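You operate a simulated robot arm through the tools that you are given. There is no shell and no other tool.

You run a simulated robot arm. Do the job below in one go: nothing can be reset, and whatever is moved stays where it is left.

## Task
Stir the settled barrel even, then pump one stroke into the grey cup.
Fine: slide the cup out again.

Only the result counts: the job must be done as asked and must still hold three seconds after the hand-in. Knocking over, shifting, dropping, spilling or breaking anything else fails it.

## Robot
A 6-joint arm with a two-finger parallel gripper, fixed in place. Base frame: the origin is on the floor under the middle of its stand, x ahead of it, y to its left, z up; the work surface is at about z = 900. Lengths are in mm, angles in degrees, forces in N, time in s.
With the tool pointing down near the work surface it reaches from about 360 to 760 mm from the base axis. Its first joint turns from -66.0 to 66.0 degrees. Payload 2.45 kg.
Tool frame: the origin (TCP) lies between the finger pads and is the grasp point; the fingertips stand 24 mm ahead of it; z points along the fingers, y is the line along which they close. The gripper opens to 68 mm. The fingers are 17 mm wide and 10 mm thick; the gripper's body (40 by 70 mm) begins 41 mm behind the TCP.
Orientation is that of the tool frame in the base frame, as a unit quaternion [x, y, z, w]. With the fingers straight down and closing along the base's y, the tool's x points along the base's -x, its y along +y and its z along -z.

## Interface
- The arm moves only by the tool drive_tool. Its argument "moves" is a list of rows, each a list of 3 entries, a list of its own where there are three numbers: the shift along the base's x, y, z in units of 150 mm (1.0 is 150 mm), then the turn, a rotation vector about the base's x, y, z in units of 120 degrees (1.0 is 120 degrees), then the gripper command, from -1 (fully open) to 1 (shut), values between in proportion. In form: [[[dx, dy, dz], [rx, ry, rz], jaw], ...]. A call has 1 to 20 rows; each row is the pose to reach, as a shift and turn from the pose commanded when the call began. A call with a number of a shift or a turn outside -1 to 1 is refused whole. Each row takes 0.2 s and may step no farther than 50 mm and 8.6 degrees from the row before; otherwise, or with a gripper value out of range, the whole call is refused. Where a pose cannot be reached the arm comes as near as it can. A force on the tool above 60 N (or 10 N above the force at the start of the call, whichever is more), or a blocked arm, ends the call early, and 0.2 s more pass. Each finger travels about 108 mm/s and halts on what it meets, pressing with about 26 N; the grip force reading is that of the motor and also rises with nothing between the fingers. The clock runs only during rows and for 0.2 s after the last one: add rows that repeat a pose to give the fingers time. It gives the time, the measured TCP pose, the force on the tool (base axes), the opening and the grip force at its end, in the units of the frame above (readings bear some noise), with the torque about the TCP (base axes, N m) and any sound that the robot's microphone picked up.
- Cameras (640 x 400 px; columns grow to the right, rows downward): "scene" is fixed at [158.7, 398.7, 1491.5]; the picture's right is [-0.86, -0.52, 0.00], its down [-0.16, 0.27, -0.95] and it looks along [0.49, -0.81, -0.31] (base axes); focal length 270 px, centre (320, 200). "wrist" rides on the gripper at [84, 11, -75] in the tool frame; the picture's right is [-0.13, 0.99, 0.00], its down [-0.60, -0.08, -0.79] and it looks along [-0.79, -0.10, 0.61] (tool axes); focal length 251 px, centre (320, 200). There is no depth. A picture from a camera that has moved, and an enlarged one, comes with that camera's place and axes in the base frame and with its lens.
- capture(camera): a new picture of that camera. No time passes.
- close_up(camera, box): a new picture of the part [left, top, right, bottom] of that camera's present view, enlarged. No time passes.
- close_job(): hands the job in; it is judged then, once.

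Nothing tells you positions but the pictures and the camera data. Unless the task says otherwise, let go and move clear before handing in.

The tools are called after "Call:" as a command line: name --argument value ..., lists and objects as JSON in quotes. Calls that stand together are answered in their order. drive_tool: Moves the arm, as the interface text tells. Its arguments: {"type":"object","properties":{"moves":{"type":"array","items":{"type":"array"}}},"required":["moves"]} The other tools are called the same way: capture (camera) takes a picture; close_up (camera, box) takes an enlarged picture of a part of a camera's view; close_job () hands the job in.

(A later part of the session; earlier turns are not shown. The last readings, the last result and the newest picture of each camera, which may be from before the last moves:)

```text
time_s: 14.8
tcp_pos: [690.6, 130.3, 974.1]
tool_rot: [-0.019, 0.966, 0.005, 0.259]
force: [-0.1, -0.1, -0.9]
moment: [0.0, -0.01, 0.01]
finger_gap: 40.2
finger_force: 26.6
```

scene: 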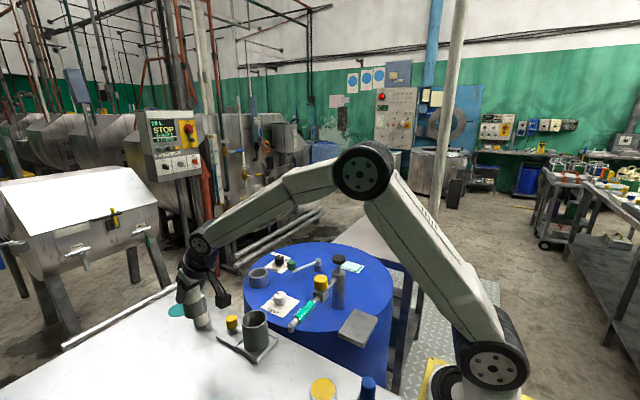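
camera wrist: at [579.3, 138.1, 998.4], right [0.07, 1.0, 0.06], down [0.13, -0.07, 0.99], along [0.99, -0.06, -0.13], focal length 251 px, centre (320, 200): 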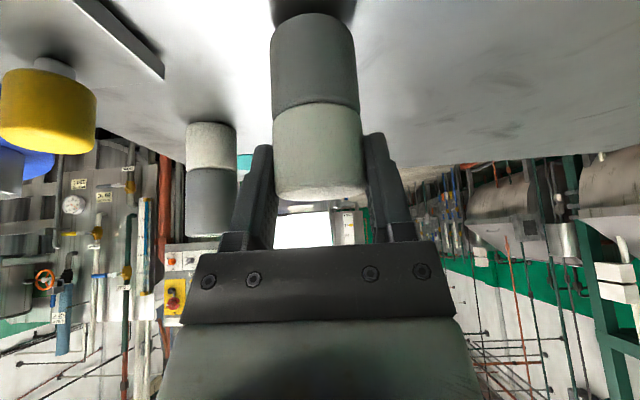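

Call:
drive_tool --moves '[[[0, 0, -0.007], [0, 0, 0], 1], [[0, 0, -0.013], [0, 0, 0], 1], [[0, 0, -0.013], [0, 0, 0], 1]]'

Call:
close_up --camera "wrist" --box '[240, 0, 400, 100]'

```text
time_s: 15.6
tcp_pos: [690.0, 131.3, 973.8]
tool_rot: [-0.019, 0.966, 0.005, 0.259]
force: [1.5, -0.6, 0.1]
moment: [-0.01, 0.02, 0.02]
finger_gap: 40.0
finger_force: 26.0
```

```text
4.00 times, centred on (320, 50) of wrist
camera zoom: at [579.7, 138.3, 995.0], right [0.07, 1.0, 0.06], down [0.13, -0.07, 0.99], along [0.99, -0.06, -0.13], focal length 1006 px, centre (320, 800)
```

zoom: 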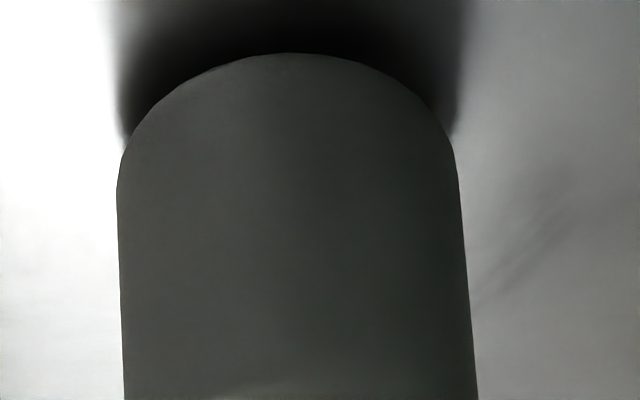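

Call:
drive_tool --moves '[[[0, 0, -0.01], [0, 0, 0], 1], [[0, 0, -0.02], [0, 0, 0], 1], [[0, 0, -0.02], [0, 0, 0], 1]]'

Call:
capture --camera "wrist"

```text
time_s: 16.4
tcp_pos: [691.2, 131.2, 970.4]
tool_rot: [-0.018, 0.966, 0.004, 0.259]
force: [0.0, -0.2, -1.4]
moment: [0.01, -0.01, -0.02]
finger_gap: 39.9
finger_force: 25.7
```

```text
taken
camera wrist: at [579.7, 138.3, 992.0], right [0.07, 1.0, 0.07], down [0.13, -0.07, 0.99], along [0.99, -0.06, -0.13], focal length 251 px, centre (320, 200)
```

wrist: 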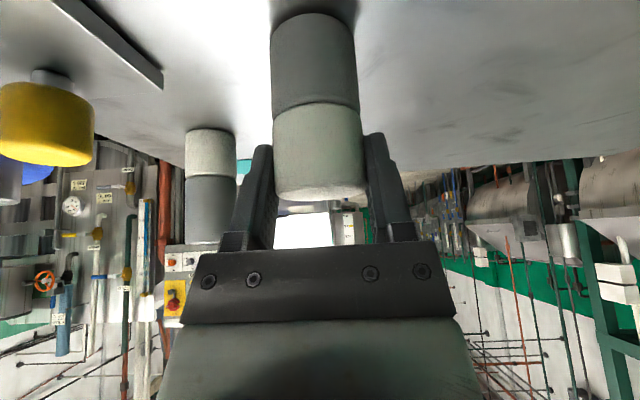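

Call:
drive_tool --moves '[[[0, 0, -0.008], [0, 0, 0], 1], [[0, 0, -0.016], [0, 0, 0], 1], [[0, 0, -0.016], [0, 0, 0], 1]]'

```text
time_s: 17.2
tcp_pos: [691.7, 131.1, 969.4]
tool_rot: [-0.019, 0.965, 0.006, 0.261]
force: [-3.1, -1.1, 13.9]
moment: [-0.13, 0.27, -0.01]
finger_gap: 39.8
finger_force: 25.9
```

Contact at last: the bung stands on the table with the TCP at about z = 969, so it had been seated about 8 mm above table level. I'll ease the pressure, open and back straight up.

Call:
drive_tool --moves '[[[0, 0, 0.008], [0, 0, 0], 1], [[0, 0, 0.008], [0, 0, 0], 0.2], [[0, 0, 0.008], [0, 0, 0], -1], [[0, 0, 0.008], [0, 0, 0], -1], [[0, 0, 0.1], [0, 0, 0], -1], [[0, 0, 0.3], [0, 0, 0], -1], [[0, 0, 0.6], [0, 0, 0], -1], [[0, 0, 0.8], [0, 0, 0], -1], [[0, 0, 0.8], [0, 0, 0], -1]]'

Call:
capture --camera "scene"

Call:
capture --camera "wrist"

```text
time_s: 19.2
tcp_pos: [690.7, 130.8, 1087.8]
tool_rot: [-0.018, 0.966, 0.004, 0.258]
force: [-0.1, -0.6, 0.5]
moment: [0.0, 0.0, 0.0]
finger_gap: 68.0
finger_force: 0.1
```

```text
taken
```

scene: 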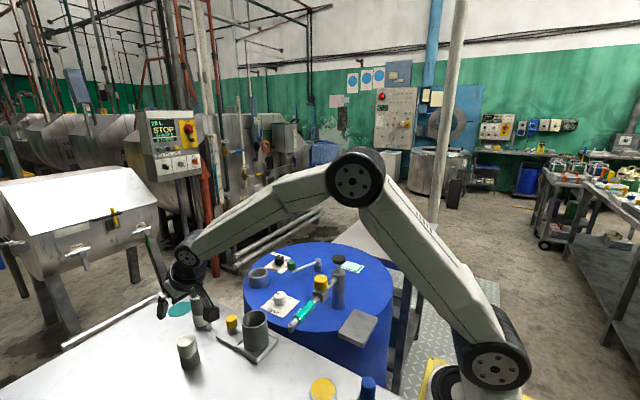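

```text
taken
camera wrist: at [579.1, 138.8, 1109.9], right [0.07, 1.0, 0.06], down [0.13, -0.07, 0.99], along [0.99, -0.06, -0.13], focal length 251 px, centre (320, 200)
```

wrist: 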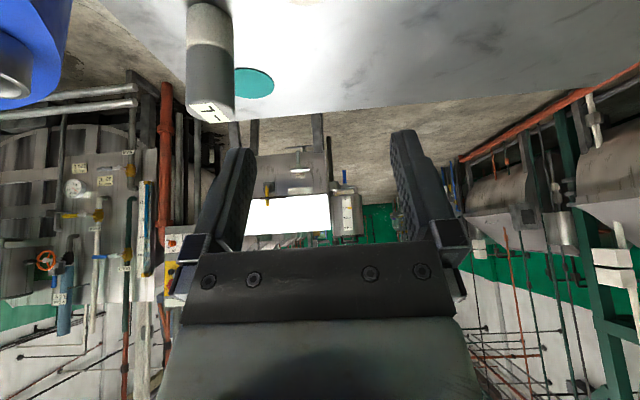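

The bung stands upright on the table. Next is the gauge, so I'll zoom in to fix its position.

Call:
close_up --camera "wrist" --box '[160, 0, 290, 130]'

Call:
close_up --camera "scene" --box '[160, 270, 270, 380]'

Call:
close_up --camera "scene" --box '[240, 250, 300, 295]'

```text
3.08 times, centred on (225, 65) of wrist
camera zoom: at [579.1, 138.8, 1109.9], right [0.07, 1.0, 0.06], down [0.13, -0.07, 0.99], along [0.99, -0.06, -0.13], focal length 774 px, centre (612, 615)
```

zoom: 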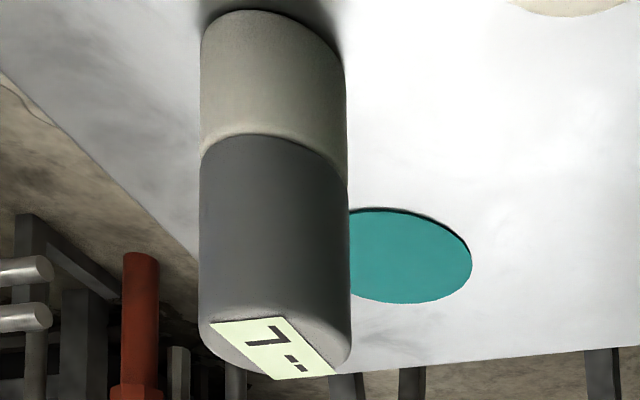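

```text
3.64 times, centred on (215, 325) of scene
camera zoom: at [158.7, 398.7, 1491.5], right [-0.86, -0.52, 0.0], down [-0.16, 0.27, -0.95], along [0.49, -0.81, -0.31], focal length 982 px, centre (702, -254)
```

zoom: 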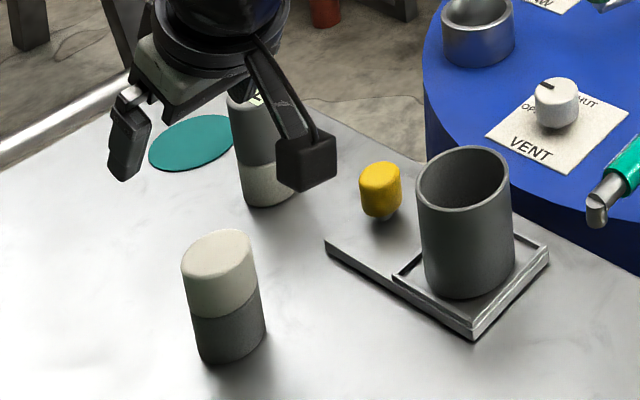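

```text
8.89 times, centred on (270, 272) of scene
camera zoom: at [158.7, 398.7, 1491.5], right [-0.86, -0.52, 0.0], down [-0.16, 0.27, -0.95], along [0.49, -0.81, -0.31], focal length 2400 px, centre (764, -444)
```

zoom: 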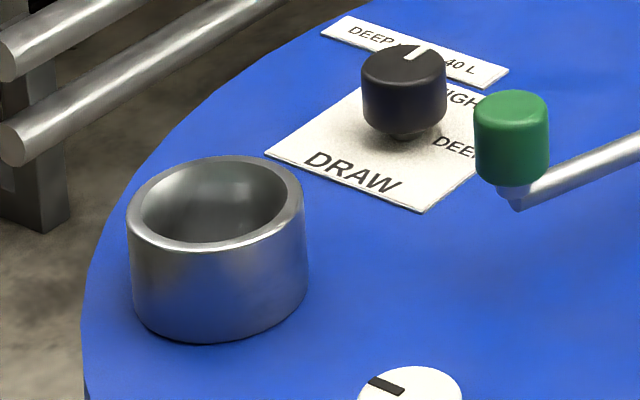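

The gauge is at about (790, 28), roughly 44 mm in diameter with its top at 996. I'll move above it with the same tilt and check alignment before descending.

Call:
drive_tool --moves '[[[0.165, -0.17, -0.04], [0, 0, 0], -1], [[0.33, -0.34, -0.08], [0, 0, 0], -1], [[0.5, -0.51, -0.12], [0, 0, 0], -1], [[0.662, -0.682, -0.185], [0, 0, 0], -1], [[0.662, -0.682, -0.42], [0, 0, 0], -1], [[0.662, -0.682, -0.42], [0, 0, 0], -1]]'

Call:
capture --camera "wrist"

Call:
close_up --camera "scene" --box '[150, 240, 270, 340]'

```text
time_s: 20.6
tcp_pos: [790.3, 28.5, 1023.5]
tool_rot: [-0.019, 0.966, 0.005, 0.259]
force: [0.3, -0.2, -0.9]
moment: [-0.01, 0.01, 0.02]
finger_gap: 68.0
finger_force: 0.0
```

```text
taken
camera wrist: at [679.1, 36.3, 1046.0], right [0.07, 1.0, 0.06], down [0.13, -0.07, 0.99], along [0.99, -0.06, -0.13], focal length 251 px, centre (320, 200)
```

wrist: 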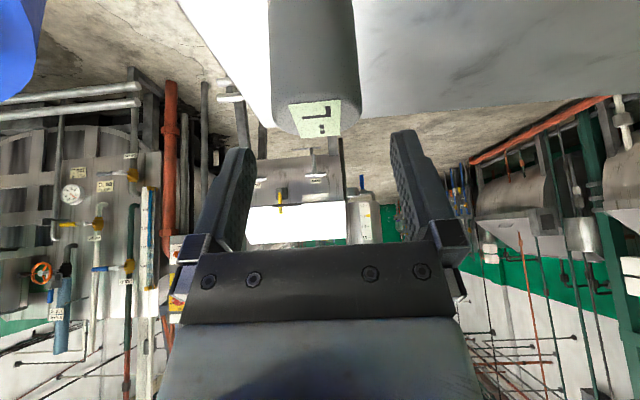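

```text
4.00 times, centred on (210, 290) of scene
camera zoom: at [158.7, 398.6, 1491.5], right [-0.86, -0.52, 0.0], down [-0.16, 0.27, -0.95], along [0.49, -0.81, -0.31], focal length 1080 px, centre (760, -160)
```

zoom: 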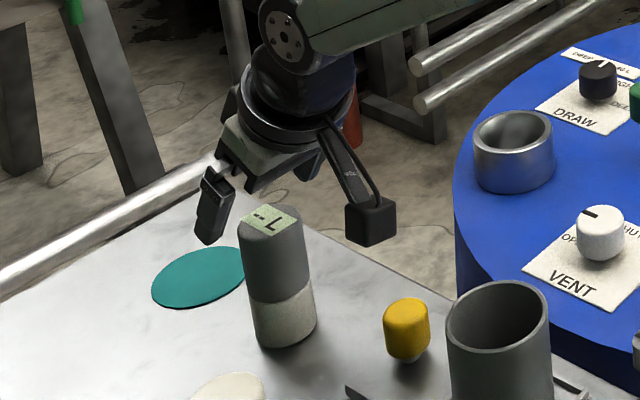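

The gauge is centred between the fingers. I'll descend, grip it and lift it.

Call:
drive_tool --moves '[[[0, 0, -0.15], [0, 0, 0], -1], [[0, 0, -0.29], [0, 0, 0], -1], [[0, 0, -0.29], [0, 0, 0], -1], [[0, 0, -0.29], [0, 0, 0], 1], [[0, 0, -0.29], [0, 0, 0], 1], [[0, 0, -0.29], [0, 0, 0], 1], [[0, 0, -0.2], [0, 0, 0], 1], [[0, 0, 0.1], [0, 0, 0], 1], [[0, 0, 0.35], [0, 0, 0], 1], [[0, 0, 0.35], [0, 0, 0], 1]]'

Call:
capture --camera "wrist"

Call:
close_up --camera "scene" --box '[150, 240, 270, 340]'

```text
time_s: 22.8
tcp_pos: [789.9, 28.5, 1078.5]
tool_rot: [-0.019, 0.966, 0.005, 0.259]
force: [0.1, -1.0, -1.6]
moment: [0.02, -0.05, -0.01]
finger_gap: 41.1
finger_force: 25.9
```

```text
taken
camera wrist: at [679.4, 36.6, 1100.4], right [0.07, 1.0, 0.06], down [0.13, -0.07, 0.99], along [0.99, -0.06, -0.13], focal length 251 px, centre (320, 200)
```

wrist: 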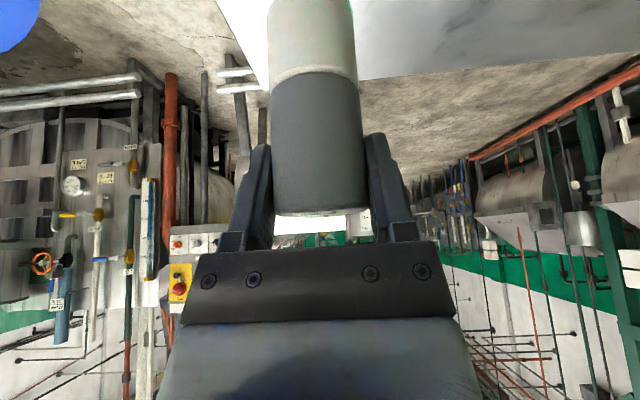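

```text
4.00 times, centred on (210, 290) of scene
camera zoom: at [158.7, 398.7, 1491.5], right [-0.86, -0.52, 0.0], down [-0.16, 0.27, -0.95], along [0.49, -0.81, -0.31], focal length 1080 px, centre (760, -160)
```

zoom: 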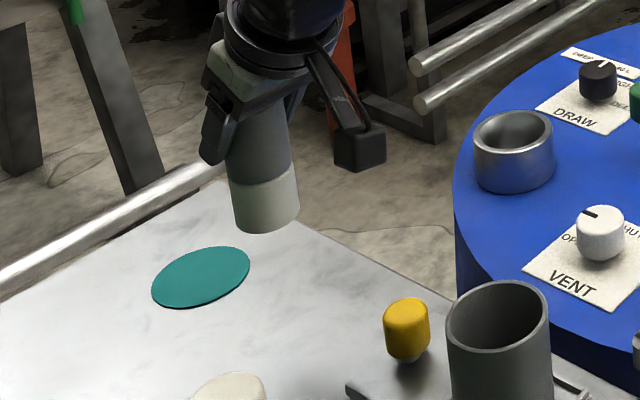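

The gauge is held (41 mm diameter, its bottom 80 mm below the TCP). I'll carry it over to the port ring at about (776, -198.5).

Call:
drive_tool --moves '[[[-0.016, -0.25, 0], [0, 0, -0.023], 1], [[-0.032, -0.5, 0], [0, 0, -0.046], 1], [[-0.047, -0.757, 0], [0, 0, -0.069], 1], [[-0.047, -0.757, 0], [0, 0, -0.069], 1]]'

Call:
drive_tool --moves '[[[-0.016, -0.25, 0], [0, 0, -0.023], 1], [[-0.032, -0.5, 0], [0, 0, -0.046], 1], [[-0.047, -0.757, 0], [0, 0, -0.069], 1], [[-0.047, -0.757, 0], [0, 0, -0.069], 1]]'

Call:
capture --camera "wrist"

Call:
close_up --camera "scene" --box '[220, 220, 320, 300]'

```text
time_s: 23.8
tcp_pos: [782.0, -85.9, 1077.6]
tool_rot: [0.051, 0.965, -0.013, 0.258]
force: [0.3, 0.9, -1.9]
moment: [-0.01, 0.02, 0.01]
finger_gap: 41.2
finger_force: 26.2
```

```text
time_s: 24.8
tcp_pos: [774.9, -198.3, 1076.6]
tool_rot: [0.121, 0.958, -0.032, 0.257]
force: [0.0, 0.7, -0.6]
moment: [-0.01, -0.02, -0.02]
finger_gap: 41.3
finger_force: 25.8
```

```text
taken
camera wrist: at [671.1, -160.4, 1099.5], right [0.35, 0.93, 0.06], down [0.1, -0.11, 0.99], along [0.93, -0.34, -0.13], focal length 251 px, centre (320, 200)
```

wrist: 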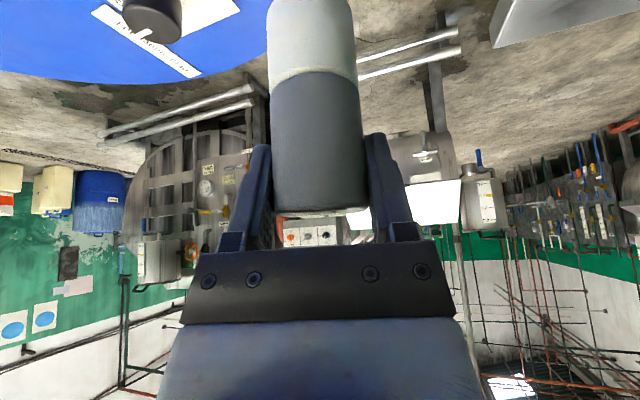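

```text
5.00 times, centred on (270, 260) of scene
camera zoom: at [158.8, 398.6, 1491.5], right [-0.86, -0.52, 0.0], down [-0.16, 0.27, -0.95], along [0.49, -0.81, -0.31], focal length 1350 px, centre (570, -100)
```

zoom: 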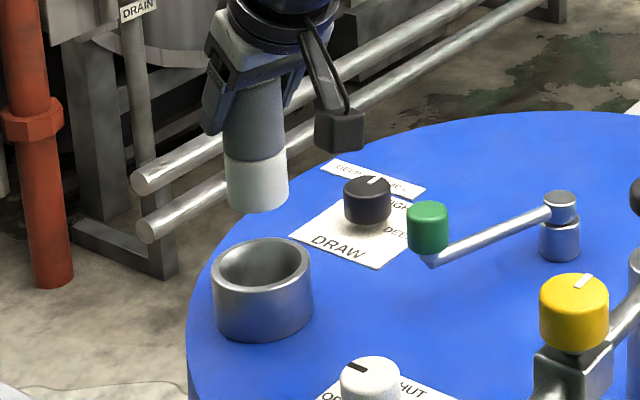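

The gauge is lined up with the ring in both views. I'll lower it slowly into the port and rely on the force limit to stop if it touches the rim.

Call:
drive_tool --moves '[[[0, 0, -0.15], [0, 0, 0], 1], [[0, 0, -0.28], [0, 0, 0], 1], [[0, 0, -0.3], [0, 0, 0], 1], [[0, 0, -0.32], [0, 0, 0], 1], [[0, 0, -0.34], [0, 0, 0], 1], [[0, 0, -0.36], [0, 0, 0], 1], [[0, 0, -0.38], [0, 0, 0], 1], [[0, 0, -0.4], [0, 0, 0], 1], [[0, 0, -0.42], [0, 0, 0], 1], [[0, 0, -0.44], [0, 0, 0], 1], [[0, 0, -0.46], [0, 0, 0], 1], [[0, 0, -0.46], [0, 0, 0], 1]]'

Call:
close_up --camera "scene" --box '[220, 220, 320, 300]'

Call:
capture --camera "wrist"

```text
time_s: 27.4
tcp_pos: [777.0, -198.0, 1010.6]
tool_rot: [0.12, 0.957, -0.033, 0.261]
force: [9.0, -1.6, 10.4]
moment: [-0.04, -0.46, -0.01]
finger_gap: 41.0
finger_force: 25.7
```

```text
5.00 times, centred on (270, 260) of scene
camera zoom: at [158.7, 398.7, 1491.5], right [-0.86, -0.52, 0.0], down [-0.16, 0.27, -0.95], along [0.49, -0.81, -0.31], focal length 1350 px, centre (570, -100)
```

zoom: 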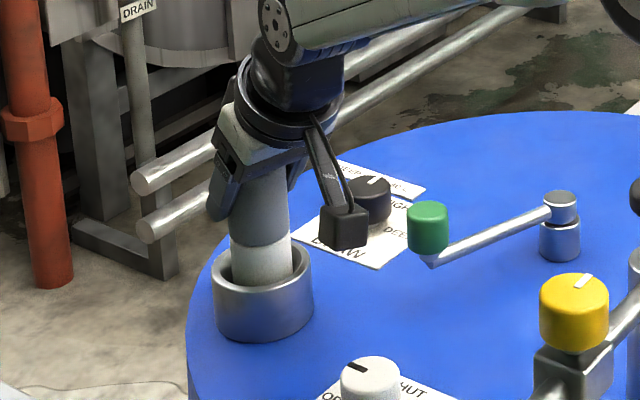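

```text
taken
camera wrist: at [672.4, -160.4, 1032.1], right [0.35, 0.93, 0.07], down [0.1, -0.11, 0.99], along [0.93, -0.34, -0.13], focal length 251 px, centre (320, 200)
```

wrist: 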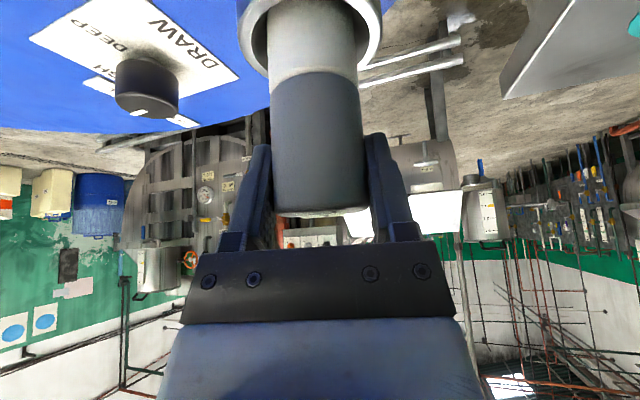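

The gauge touched the robot-side lip of the ring (the force was outward and up). I'll lift it a little, shift about 5 mm outward and try again.

Call:
drive_tool --moves '[[[0, 0, 0.05], [0, 0, 0], 1], [[0.032, -0.008, 0.08], [0, 0, 0], 1], [[0.032, -0.008, 0.08], [0, 0, 0], 1]]'

```text
time_s: 28.2
tcp_pos: [780.7, -198.5, 1017.8]
tool_rot: [0.12, 0.959, -0.032, 0.256]
force: [-0.6, 0.3, -0.9]
moment: [0.0, 0.01, 0.0]
finger_gap: 41.2
finger_force: 26.0
```

Call:
drive_tool --moves '[[[0, 0, -0.02], [0, 0, 0], 1], [[0, 0, -0.04], [0, 0, 0], 1], [[0, 0, -0.06], [0, 0, 0], 1], [[0, 0, -0.08], [0, 0, 0], 1], [[0, 0, -0.1], [0, 0, 0], 1], [[0, 0, -0.12], [0, 0, 0], 1], [[0, 0, -0.14], [0, 0, 0], 1], [[0, 0, -0.16], [0, 0, 0], 1], [[0, 0, -0.18], [0, 0, 0], 1], [[0, 0, -0.2], [0, 0, 0], 1], [[0, 0, -0.2], [0, 0, 0], 1]]'

Call:
close_up --camera "scene" --box '[220, 220, 320, 300]'

```text
time_s: 30.6
tcp_pos: [779.6, -198.2, 990.8]
tool_rot: [0.121, 0.958, -0.033, 0.257]
force: [0.5, -0.2, -1.1]
moment: [-0.01, 0.01, 0.02]
finger_gap: 41.0
finger_force: 26.1
```

```text
5.00 times, centred on (270, 260) of scene
camera zoom: at [158.7, 398.6, 1491.5], right [-0.86, -0.52, 0.0], down [-0.16, 0.27, -0.95], along [0.49, -0.81, -0.31], focal length 1350 px, centre (570, -100)
```

zoom: 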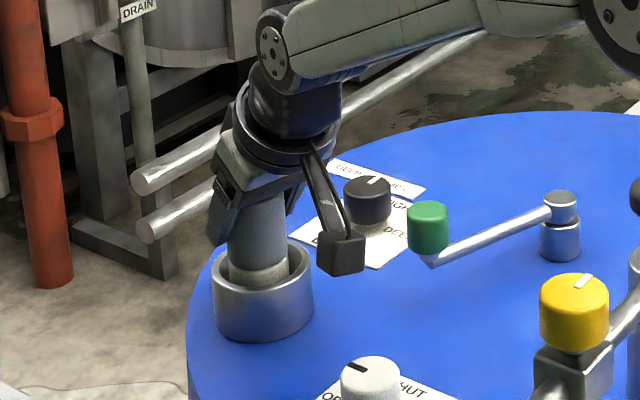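

It's in the ring now with no contact. I'll lower in small steps until it seats.

Call:
drive_tool --moves '[[[0, 0, -0.01], [0, 0, 0], 1], [[0, 0, -0.02], [0, 0, 0], 1], [[0, 0, -0.03], [0, 0, 0], 1], [[0, 0, -0.03], [0, 0, 0], 1]]'

Call:
capture --camera "wrist"

```text
time_s: 31.6
tcp_pos: [781.2, -200.0, 988.2]
tool_rot: [0.121, 0.958, -0.033, 0.259]
force: [-3.6, 0.4, 14.9]
moment: [0.1, 0.41, 0.01]
finger_gap: 40.7
finger_force: 26.4
```

```text
taken
camera wrist: at [676.9, -161.2, 1009.7], right [0.35, 0.93, 0.07], down [0.1, -0.11, 0.99], along [0.93, -0.34, -0.13], focal length 251 px, centre (320, 200)
```

wrist: 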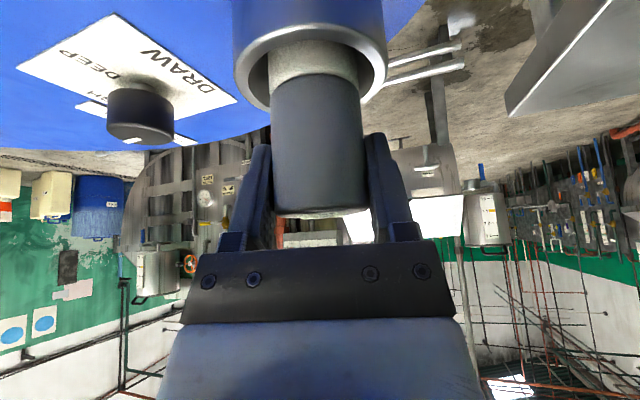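

It seated at TCP z ≈ 988. I'll release it, go straight up and read the display.

Call:
drive_tool --moves '[[[0, 0, 0.008], [0, 0, 0], 1], [[0, 0, 0.008], [0, 0, 0], 0], [[0, 0, 0.008], [0, 0, 0], -1], [[0, 0, 0.008], [0, 0, 0], -1], [[0, 0, 0.1], [0, 0, 0], -1], [[0, 0, 0.3], [0, 0, 0], -1], [[0, 0, 0.55], [0, 0, 0], -1], [[0, 0, 0.55], [0, 0, 0], -1]]'

Call:
close_up --camera "scene" --box '[240, 240, 290, 290]'

Call:
capture --camera "wrist"

```text
time_s: 33.4
tcp_pos: [779.5, -200.8, 1067.4]
tool_rot: [0.121, 0.958, -0.032, 0.257]
force: [0.5, 0.1, 0.4]
moment: [0.0, 0.01, -0.01]
finger_gap: 67.9
finger_force: 0.0
```

```text
8.00 times, centred on (265, 265) of scene
camera zoom: at [158.7, 398.7, 1491.5], right [-0.86, -0.52, 0.0], down [-0.16, 0.27, -0.95], along [0.49, -0.81, -0.31], focal length 2160 px, centre (760, -320)
```

zoom: 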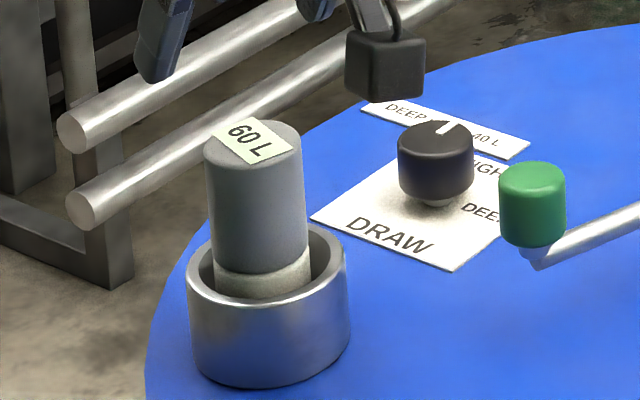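

```text
taken
camera wrist: at [675.8, -161.6, 1090.5], right [0.35, 0.93, 0.06], down [0.1, -0.11, 0.99], along [0.93, -0.34, -0.13], focal length 251 px, centre (320, 200)
```

wrist: 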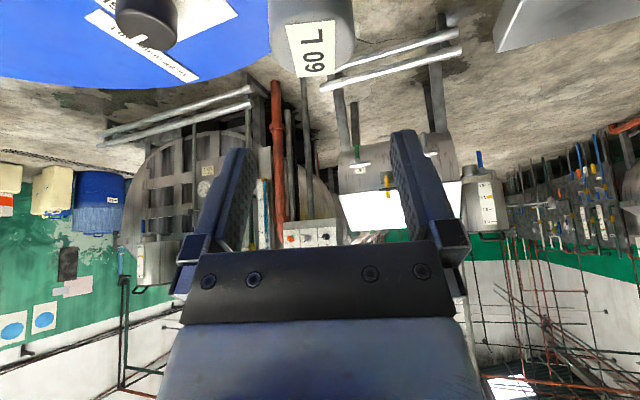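

The gauge reads 60 L. That isn't under 40 L, so DRAW correctly stays at HIGH. I'll now return the gauge to its spot on the table and put the bung back in the port.

Call:
drive_tool --moves '[[[0, 0, -0.25], [0, 0, 0], -1], [[0, 0, -0.45], [0, 0, 0], -1], [[0, 0, -0.54], [0, 0, 0], -1], [[0, 0, -0.54], [0, 0, 0], -1], [[0, 0, -0.54], [0, 0, 0], 1], [[0, 0, -0.54], [0, 0, 0], 1], [[0, 0, -0.54], [0, 0, 0], 1], [[0, 0, -0.4], [0, 0, 0], 1], [[0, 0, -0.2], [0, 0, 0], 1], [[0, 0, 0.08], [0, 0, 0], 1], [[0, 0, 0.08], [0, 0, 0], 1]]'

Call:
capture --camera "wrist"

Call:
close_up --camera "scene" --box '[220, 220, 320, 300]'

```text
time_s: 35.8
tcp_pos: [780.4, -199.2, 1080.1]
tool_rot: [0.121, 0.958, -0.032, 0.257]
force: [0.3, 1.5, -0.1]
moment: [-0.02, -0.01, -0.03]
finger_gap: 40.9
finger_force: 26.2
```

```text
taken
camera wrist: at [676.6, -160.7, 1102.3], right [0.35, 0.93, 0.06], down [0.1, -0.11, 0.99], along [0.93, -0.34, -0.13], focal length 251 px, centre (320, 200)
```

wrist: 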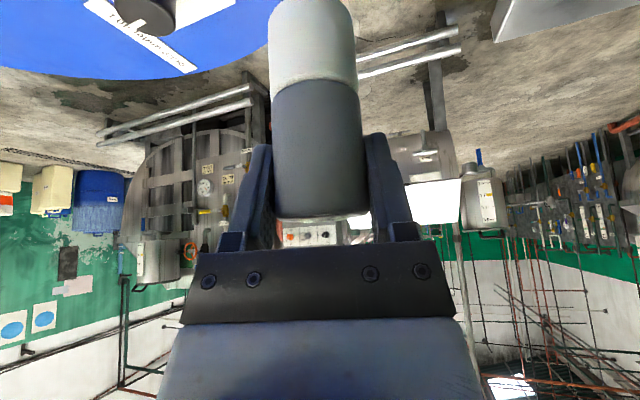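

```text
5.00 times, centred on (270, 260) of scene
camera zoom: at [158.7, 398.6, 1491.5], right [-0.86, -0.52, 0.0], down [-0.16, 0.27, -0.95], along [0.49, -0.81, -0.31], focal length 1350 px, centre (570, -100)
```

zoom: 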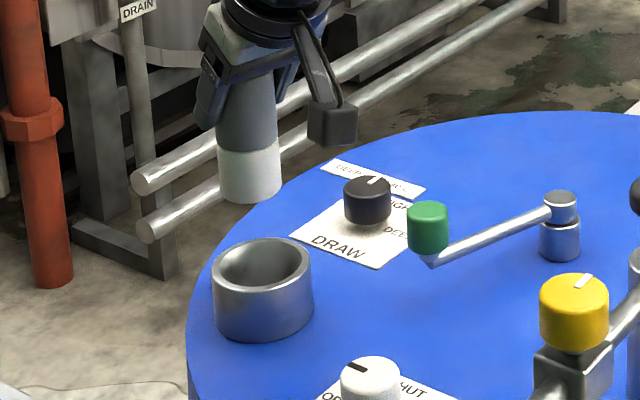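

The grip is fine; the gauge sits about 4 mm farther out in the fingers, so I'll compensate for that when placing it. Carrying it back to (790, 28).

Call:
drive_tool --moves '[[[0.006, 0.25, 0], [0, 0, 0.023], 1], [[0.012, 0.5, 0], [0, 0, 0.046], 1], [[0.019, 0.758, 0], [0, 0, 0.069], 1], [[0.019, 0.758, 0], [0, 0, 0.069], 1]]'

Call:
drive_tool --moves '[[[0.006, 0.25, 0], [0, 0, 0.023], 1], [[0.012, 0.5, 0], [0, 0, 0.046], 1], [[0.019, 0.758, 0], [0, 0, 0.069], 1], [[0.019, 0.758, 0], [0, 0, 0.069], 1], [[0.019, 0.758, -0.25], [0, 0, 0.069], 1], [[0.019, 0.758, -0.5], [0, 0, 0.069], 1], [[0.019, 0.758, -0.62], [0, 0, 0.069], 1], [[0.019, 0.758, -0.62], [0, 0, 0.069], 1]]'

Call:
capture --camera "wrist"

Call:
close_up --camera "scene" --box '[160, 270, 270, 380]'

```text
time_s: 36.8
tcp_pos: [783.9, -84.8, 1078.6]
tool_rot: [0.051, 0.965, -0.013, 0.258]
force: [0.0, -0.2, -1.7]
moment: [0.02, 0.02, 0.02]
finger_gap: 40.9
finger_force: 26.1
```

```text
time_s: 38.6
tcp_pos: [786.1, 27.5, 986.1]
tool_rot: [-0.018, 0.966, 0.004, 0.259]
force: [0.2, 0.3, -0.6]
moment: [-0.02, -0.01, -0.01]
finger_gap: 41.1
finger_force: 26.3
```

```text
taken
camera wrist: at [675.3, 35.3, 1008.4], right [0.07, 1.0, 0.06], down [0.13, -0.07, 0.99], along [0.99, -0.06, -0.13], focal length 251 px, centre (320, 200)
```

wrist: 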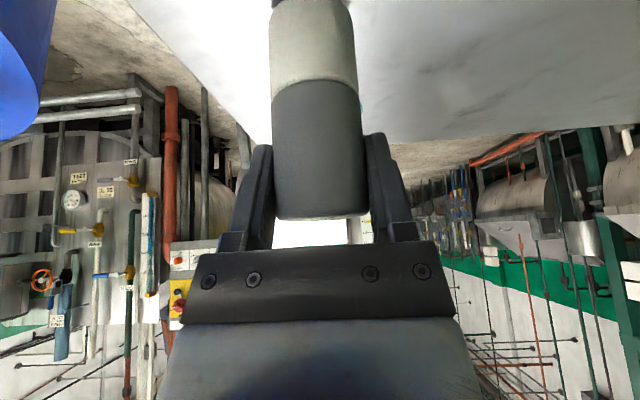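

```text
3.64 times, centred on (215, 325) of scene
camera zoom: at [158.7, 398.7, 1491.5], right [-0.86, -0.52, 0.0], down [-0.16, 0.27, -0.95], along [0.49, -0.81, -0.31], focal length 982 px, centre (702, -254)
```

zoom: 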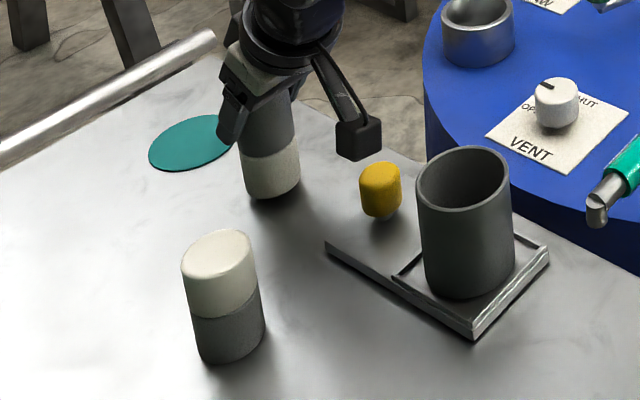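

It lines up with its original spot. I'll lower it gently to contact.

Call:
drive_tool --moves '[[[0, 0, -0.013], [0, 0, 0], 1], [[0, 0, -0.025], [0, 0, 0], 1], [[0, 0, -0.032], [0, 0, 0], 1], [[0, 0, -0.038], [0, 0, 0], 1], [[0, 0, -0.038], [0, 0, 0], 1]]'

```text
time_s: 39.8
tcp_pos: [786.5, 26.8, 981.5]
tool_rot: [-0.019, 0.966, 0.005, 0.258]
force: [-0.5, -0.1, -2.0]
moment: [-0.01, -0.02, 0.0]
finger_gap: 40.8
finger_force: 26.6
```

Call:
drive_tool --moves '[[[0, 0, -0.007], [0, 0, 0], 1], [[0, 0, -0.013], [0, 0, 0], 1], [[0, 0, -0.013], [0, 0, 0], 1]]'

```text
time_s: 40.6
tcp_pos: [786.8, 28.3, 979.0]
tool_rot: [-0.018, 0.966, 0.004, 0.258]
force: [-0.3, 0.5, -1.6]
moment: [0.01, -0.01, 0.02]
finger_gap: 40.6
finger_force: 25.6
```

Call:
drive_tool --moves '[[[0, 0, -0.007], [0, 0, 0], 1], [[0, 0, -0.013], [0, 0, 0], 1], [[0, 0, -0.013], [0, 0, 0], 1]]'

```text
time_s: 41.4
tcp_pos: [787.8, 28.0, 978.0]
tool_rot: [-0.019, 0.965, 0.005, 0.26]
force: [-2.6, -0.4, 9.1]
moment: [-0.03, 0.25, 0.05]
finger_gap: 41.1
finger_force: 25.8
```

Contact made. I'll release and move up.

Call:
drive_tool --moves '[[[0, 0, 0.007], [0, 0, 0], 1], [[0, 0, 0.007], [0, 0, 0], 0], [[0, 0, 0.007], [0, 0, 0], -1], [[0, 0, 0.007], [0, 0, 0], -1], [[0, 0, 0.15], [0, 0, 0], -1], [[0, 0, 0.4], [0, 0, 0], -1], [[0, 0, 0.7], [0, 0, 0], -1], [[0, 0, 0.7], [0, 0, 0], -1]]'

Call:
close_up --camera "scene" --box '[150, 270, 310, 380]'

Call:
capture --camera "wrist"

```text
time_s: 43.2
tcp_pos: [785.9, 26.0, 1082.4]
tool_rot: [-0.018, 0.966, 0.005, 0.258]
force: [0.0, -0.8, 0.5]
moment: [-0.03, 0.06, 0.02]
finger_gap: 67.9
finger_force: 0.0
```

```text
3.64 times, centred on (230, 325) of scene
camera zoom: at [158.7, 398.7, 1491.5], right [-0.86, -0.52, 0.0], down [-0.16, 0.27, -0.95], along [0.49, -0.81, -0.31], focal length 982 px, centre (647, -254)
```

zoom: 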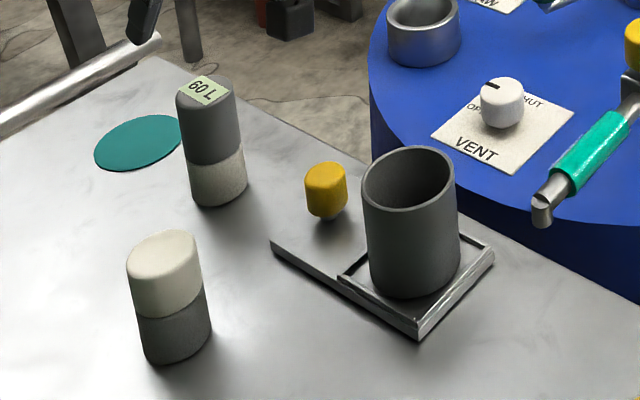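

```text
taken
camera wrist: at [675.0, 34.2, 1105.4], right [0.07, 1.0, 0.06], down [0.13, -0.07, 0.99], along [0.99, -0.06, -0.13], focal length 251 px, centre (320, 200)
```

wrist: 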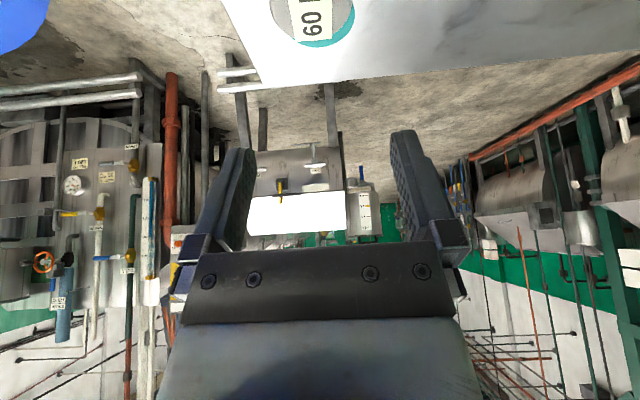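

The gauge is back within a few millimetres. Next I'll pick up the bung at (691, 131).

Call:
drive_tool --moves '[[[-0.16, 0.175, 0.01], [0, 0, 0], -1], [[-0.32, 0.35, 0.02], [0, 0, 0], -1], [[-0.48, 0.525, 0.03], [0, 0, 0], -1], [[-0.635, 0.695, 0.03], [0, 0, 0], -1], [[-0.635, 0.695, -0.2], [0, 0, 0], -1], [[-0.635, 0.695, -0.35], [0, 0, 0], -1], [[-0.635, 0.695, -0.35], [0, 0, 0], -1]]'

Call:
capture --camera "wrist"

```text
time_s: 44.8
tcp_pos: [691.3, 133.0, 1029.7]
tool_rot: [-0.019, 0.966, 0.005, 0.26]
force: [-0.6, 0.8, -1.6]
moment: [0.0, 0.0, -0.01]
finger_gap: 68.1
finger_force: 0.1
```

```text
taken
camera wrist: at [580.1, 139.5, 1052.1], right [0.07, 1.0, 0.07], down [0.13, -0.07, 0.99], along [0.99, -0.06, -0.13], focal length 251 px, centre (320, 200)
```

wrist: 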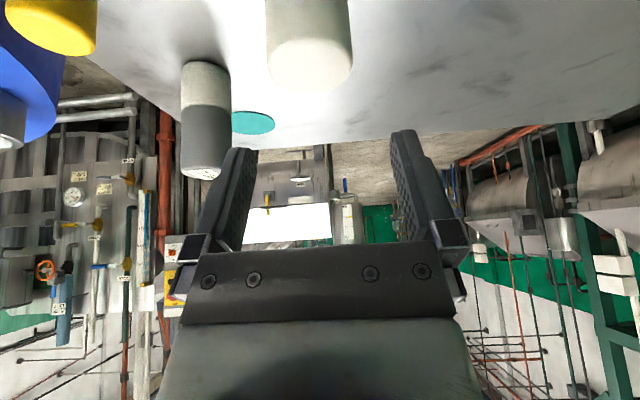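

Call:
drive_tool --moves '[[[0, -0.013, -0.15], [0, 0, 0], -1], [[0, -0.013, -0.3], [0, 0, 0], -1], [[0, -0.013, -0.4], [0, 0, 0], -1], [[0, -0.013, -0.4], [0, 0, 0], -1], [[0, -0.013, -0.4], [0, 0, 0], 1], [[0, -0.013, -0.4], [0, 0, 0], 1], [[0, -0.013, -0.4], [0, 0, 0], 1], [[0, -0.013, -0.25], [0, 0, 0], 1], [[0, -0.013, 0], [0, 0, 0], 1], [[0, -0.013, 0.3], [0, 0, 0], 1], [[0, -0.013, 0.3], [0, 0, 0], 1]]'

Call:
capture --camera "wrist"

Call:
close_up --camera "scene" --box '[150, 240, 310, 380]'

```text
time_s: 47.2
tcp_pos: [689.8, 131.3, 1075.1]
tool_rot: [-0.018, 0.966, 0.005, 0.259]
force: [1.0, -0.1, -1.6]
moment: [0.02, -0.04, 0.03]
finger_gap: 39.8
finger_force: 26.3
```

```text
taken
camera wrist: at [580.1, 137.7, 1096.9], right [0.07, 1.0, 0.06], down [0.13, -0.07, 0.99], along [0.99, -0.06, -0.13], focal length 251 px, centre (320, 200)
```

wrist: 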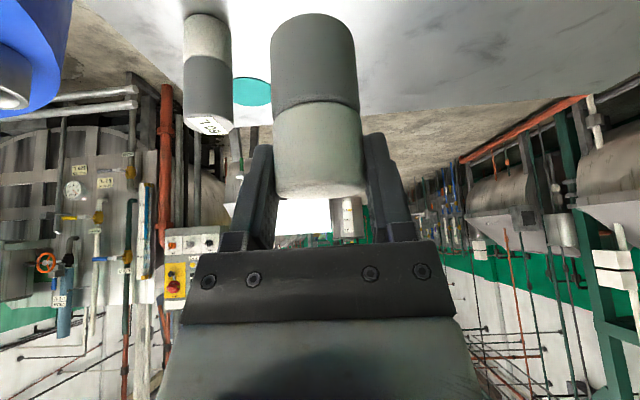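

```text
2.86 times, centred on (230, 310) of scene
camera zoom: at [158.7, 398.7, 1491.5], right [-0.86, -0.52, 0.0], down [-0.16, 0.27, -0.95], along [0.49, -0.81, -0.31], focal length 772 px, centre (577, -114)
```

zoom: 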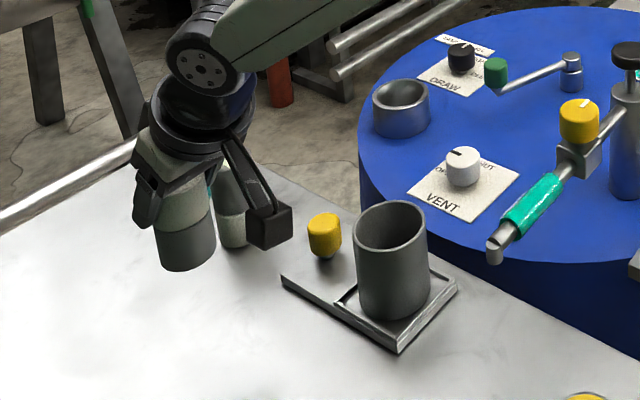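

I have the bung. Carrying it back to the port.

Call:
drive_tool --moves '[[[0.075, -0.25, 0.1], [0, 0, -0.0173], 1], [[0.15, -0.5, 0.16], [0, 0, -0.0346], 1], [[0.225, -0.75, 0.16], [0, 0, -0.0519], 1], [[0.3, -1.0, 0.16], [0, 0, -0.069], 1], [[0.3, -1.0, 0.16], [0, 0, -0.069], 1]]'

Call:
drive_tool --moves '[[[0.067, -0.25, 0], [0, 0, -0.0173], 1], [[0.133, -0.5, 0], [0, 0, -0.0346], 1], [[0.2, -0.75, 0], [0, 0, -0.0519], 1], [[0.267, -1.0, 0], [0, 0, -0.069], 1], [[0.267, -1.0, 0], [0, 0, -0.069], 1]]'

Call:
drive_tool --moves '[[[0.04, -0.1, 0], [0, 0, 0], 1], [[0.04, -0.2, 0], [0, 0, 0], 1], [[0.04, -0.205, 0], [0, 0, 0], 1]]'

Call:
close_up --camera "scene" --box '[220, 220, 320, 300]'

Call:
capture --camera "wrist"

```text
time_s: 48.4
tcp_pos: [736.5, -20.4, 1099.0]
tool_rot: [0.051, 0.965, -0.014, 0.258]
force: [-0.6, -0.6, -1.0]
moment: [-0.03, 0.04, -0.01]
finger_gap: 40.1
finger_force: 25.5
```

```text
time_s: 49.6
tcp_pos: [775.5, -171.4, 1100.0]
tool_rot: [0.121, 0.958, -0.033, 0.257]
force: [-0.2, 1.8, -0.9]
moment: [0.01, 0.01, -0.02]
finger_gap: 39.9
finger_force: 26.0
```

```text
time_s: 50.4
tcp_pos: [782.4, -201.7, 1099.0]
tool_rot: [0.122, 0.958, -0.033, 0.256]
force: [-0.1, 0.4, -0.6]
moment: [0.01, 0.0, 0.02]
finger_gap: 40.1
finger_force: 26.2
```

```text
5.00 times, centred on (270, 260) of scene
camera zoom: at [158.7, 398.6, 1491.5], right [-0.86, -0.52, 0.0], down [-0.16, 0.27, -0.95], along [0.49, -0.81, -0.31], focal length 1350 px, centre (570, -100)
```

zoom: 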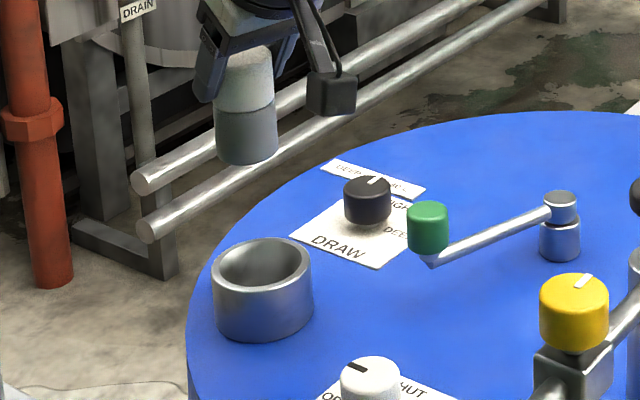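

```text
taken
camera wrist: at [677.6, -162.5, 1121.4], right [0.35, 0.93, 0.06], down [0.1, -0.11, 0.99], along [0.93, -0.34, -0.13], focal length 251 px, centre (320, 200)
```

wrist: 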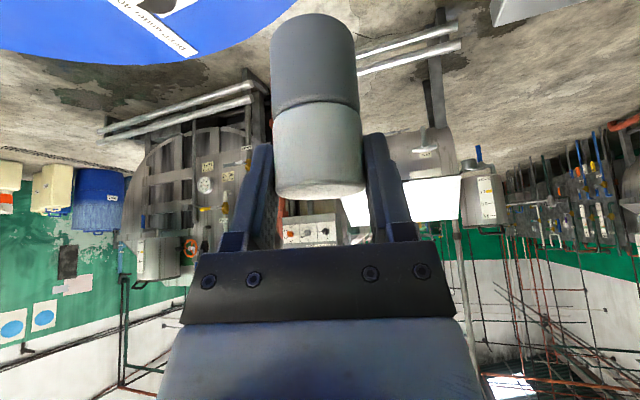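

It's above the ring. I'll fine-adjust and lower it slowly.

Call:
drive_tool --moves '[[[-0.01, 0.013, -0.2], [0, 0, 0], 1], [[-0.01, 0.013, -0.4], [0, 0, 0], 1], [[-0.01, 0.013, -0.52], [0, 0, 0], 1], [[-0.01, 0.013, -0.54], [0, 0, 0], 1], [[-0.01, 0.013, -0.56], [0, 0, 0], 1], [[-0.01, 0.013, -0.58], [0, 0, 0], 1], [[-0.01, 0.013, -0.6], [0, 0, 0], 1], [[-0.01, 0.013, -0.62], [0, 0, 0], 1], [[-0.01, 0.013, -0.64], [0, 0, 0], 1], [[-0.01, 0.013, -0.66], [0, 0, 0], 1], [[-0.01, 0.013, -0.68], [0, 0, 0], 1], [[-0.01, 0.013, -0.7], [0, 0, 0], 1], [[-0.01, 0.013, -0.72], [0, 0, 0], 1], [[-0.01, 0.013, -0.74], [0, 0, 0], 1], [[-0.01, 0.013, -0.76], [0, 0, 0], 1], [[-0.01, 0.013, -0.78], [0, 0, 0], 1], [[-0.01, 0.013, -0.78], [0, 0, 0], 1]]'

Call:
close_up --camera "scene" --box '[220, 220, 320, 300]'

```text
time_s: 54.0
tcp_pos: [780.6, -198.7, 981.9]
tool_rot: [0.122, 0.958, -0.033, 0.257]
force: [-0.7, -0.3, 0.2]
moment: [0.01, 0.03, -0.02]
finger_gap: 39.9
finger_force: 25.6
```

```text
5.00 times, centred on (270, 260) of scene
camera zoom: at [158.7, 398.6, 1491.5], right [-0.86, -0.52, 0.0], down [-0.16, 0.27, -0.95], along [0.49, -0.81, -0.31], focal length 1350 px, centre (570, -100)
```

zoom: 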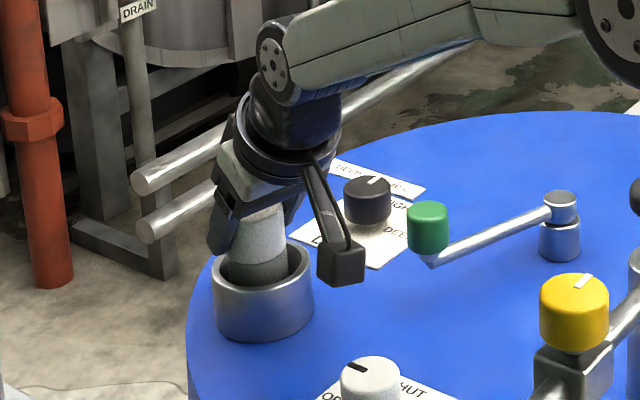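

Inside the ring and free. I'll lower it to contact.

Call:
drive_tool --moves '[[[-0.007, 0, -0.01], [0, 0, 0], 1], [[-0.007, 0, -0.02], [0, 0, 0], 1], [[-0.007, 0, -0.027], [0, 0, 0], 1], [[-0.007, 0, -0.034], [0, 0, 0], 1], [[-0.007, 0, -0.034], [0, 0, 0], 1]]'

```text
time_s: 55.2
tcp_pos: [779.5, -198.4, 977.0]
tool_rot: [0.122, 0.958, -0.033, 0.258]
force: [0.2, 0.3, 2.5]
moment: [-0.03, -0.08, 0.04]
finger_gap: 39.9
finger_force: 26.4
```

It's just touching the seat. I'll release and lift away.

Call:
drive_tool --moves '[[[0, 0, 0], [0, 0, 0], 0.2], [[0, 0, 0], [0, 0, 0], -1], [[0, 0, 0], [0, 0, 0], -1], [[0, 0, 0.1], [0, 0, 0], -1], [[0, 0, 0.35], [0, 0, 0], -1], [[0, 0, 0.65], [0, 0, 0], -1], [[0, 0, 0.65], [0, 0, 0], -1]]'

Call:
close_up --camera "scene" --box '[230, 230, 410, 350]'

Call:
capture --camera "wrist"

```text
time_s: 56.8
tcp_pos: [780.3, -198.7, 1074.6]
tool_rot: [0.121, 0.958, -0.034, 0.257]
force: [-0.2, -0.8, 0.3]
moment: [-0.01, 0.0, 0.0]
finger_gap: 68.2
finger_force: 0.0
```

```text
3.33 times, centred on (320, 290) of scene
camera zoom: at [158.7, 398.7, 1491.5], right [-0.86, -0.52, 0.0], down [-0.16, 0.27, -0.95], along [0.49, -0.81, -0.31], focal length 900 px, centre (320, -100)
```

zoom: 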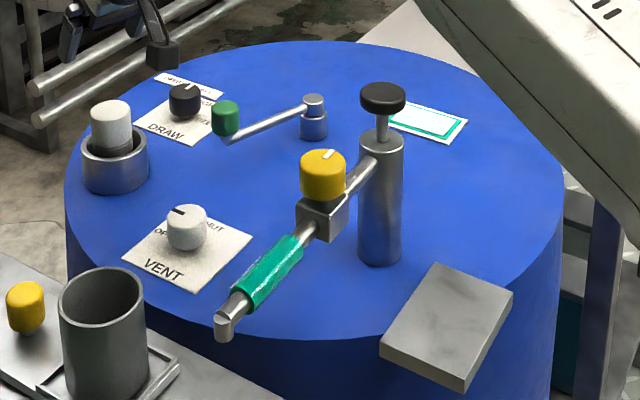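

```text
taken
camera wrist: at [675.1, -159.9, 1096.4], right [0.35, 0.93, 0.06], down [0.1, -0.11, 0.99], along [0.93, -0.34, -0.13], focal length 251 px, centre (320, 200)
```

wrist: 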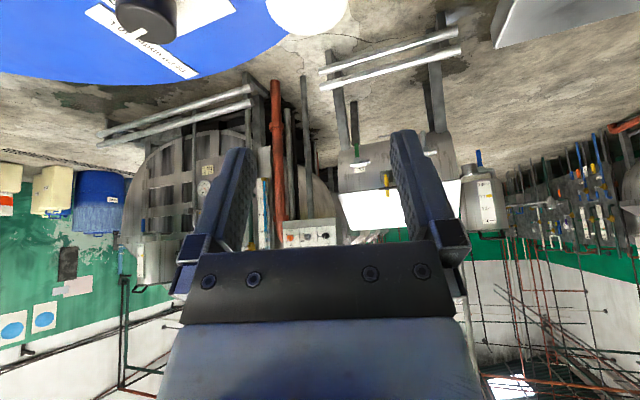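

The bung is back where it was. Next is stirring, so I'll straighten the tool and get a good wrist view of the crank to locate its knob and pivot.

Call:
drive_tool --moves '[[[-0.2, -0.108, 0.1], [0.0063, 0.0497, 0.0234], -1], [[-0.4, -0.216, 0.17], [0.0126, 0.0995, 0.0469], -1], [[-0.6, -0.324, 0.17], [0.0188, 0.1492, 0.0703], -1], [[-0.8, -0.432, 0.17], [0.0251, 0.199, 0.0938], -1], [[-1.0, -0.54, 0.17], [0.0314, 0.2487, 0.1172], -1], [[-1.0, -0.54, 0.17], [0.0314, 0.2487, 0.1172], -1]]'

Call:
capture --camera "wrist"

Call:
close_up --camera "wrist" --box '[160, 50, 400, 200]'

```text
time_s: 58.2
tcp_pos: [628.9, -280.6, 1099.1]
tool_rot: [0.0, 1.0, 0.001, 0.0]
force: [0.3, 0.0, -0.1]
moment: [-0.01, 0.01, -0.01]
finger_gap: 68.0
finger_force: 0.0
```

```text
taken
camera wrist: at [544.3, -268.6, 1174.3], right [0.13, 0.99, 0.0], down [0.6, -0.08, 0.79], along [0.79, -0.1, -0.61], focal length 251 px, centre (320, 200)
```

wrist: 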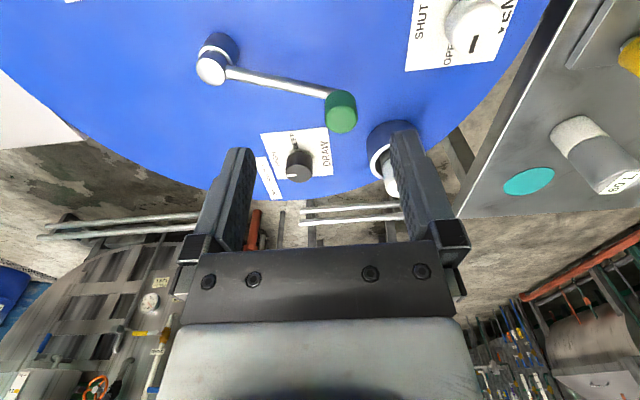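

```text
2.67 times, centred on (280, 125) of wrist
camera zoom: at [544.3, -268.6, 1174.3], right [0.13, 0.99, 0.0], down [0.6, -0.08, 0.79], along [0.79, -0.1, -0.61], focal length 670 px, centre (427, 400)
```

zoom: 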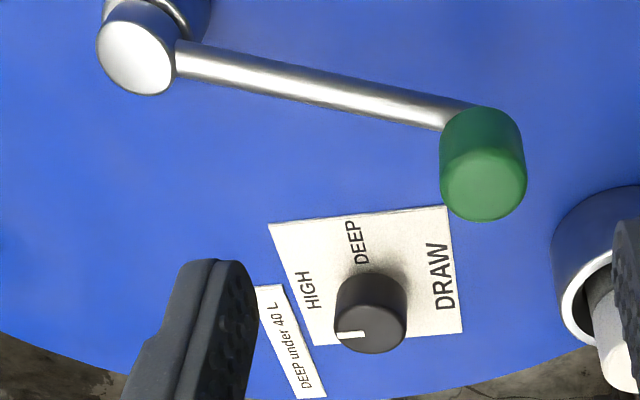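

From several views the crank knob's top works out at about (683, -267, 978) and the pivot at about (643, -387), so the crank arm is about 126 mm long. I'll take one more view from a very different direction to pin down the pivot centre.

Call:
drive_tool --moves '[[[0, 0.06, 0], [0, 0, -0.066], -1], [[0, 0.12, 0], [0, 0, -0.133], -1], [[0, 0.18, 0], [0, 0, -0.2], -1], [[0, 0.24, 0], [0, 0, -0.266], -1], [[0, 0.3, 0], [0, 0, -0.333], -1], [[0, 0.36, 0], [0, 0, -0.4], -1], [[0, 0.42, 0], [0, 0, -0.466], -1], [[0, 0.46, 0], [0, 0, -0.533], -1], [[0, 0.46, 0], [0, 0, -0.533], -1]]'

Call:
capture --camera "wrist"

Call:
close_up --camera "wrist" --box '[200, 30, 440, 180]'

```text
time_s: 60.2
tcp_pos: [629.1, -211.5, 1099.3]
tool_rot: [0.532, 0.847, 0.0, -0.001]
force: [0.5, 0.3, 0.2]
moment: [0.05, 0.03, 0.0]
finger_gap: 68.2
finger_force: 0.1
```

```text
taken
camera wrist: at [602.1, -129.9, 1174.3], right [0.95, 0.32, 0.0], down [0.19, -0.58, 0.79], along [0.25, -0.75, -0.61], focal length 251 px, centre (320, 200)
```

wrist: 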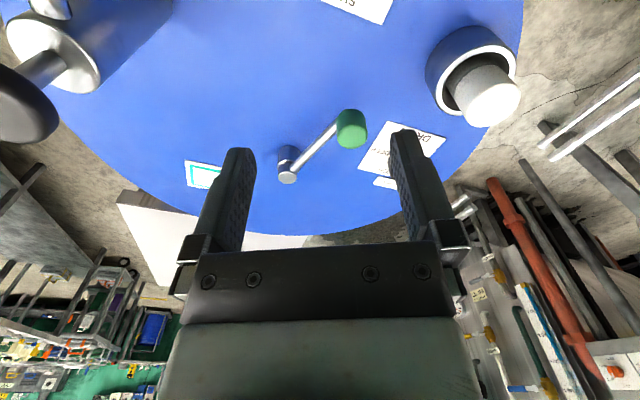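

```text
2.67 times, centred on (320, 105) of wrist
camera zoom: at [602.1, -129.9, 1174.3], right [0.95, 0.32, 0.0], down [0.19, -0.58, 0.79], along [0.25, -0.75, -0.61], focal length 670 px, centre (320, 453)
```

zoom: 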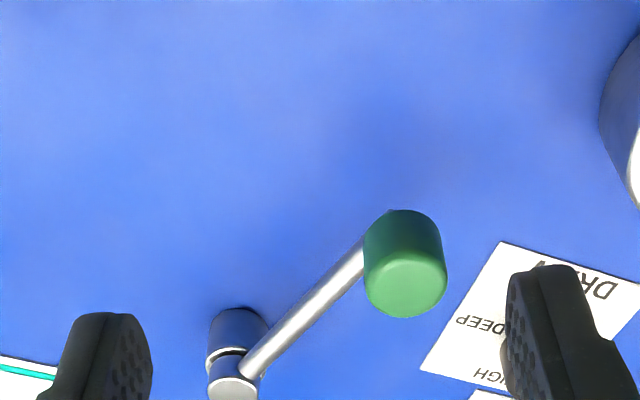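

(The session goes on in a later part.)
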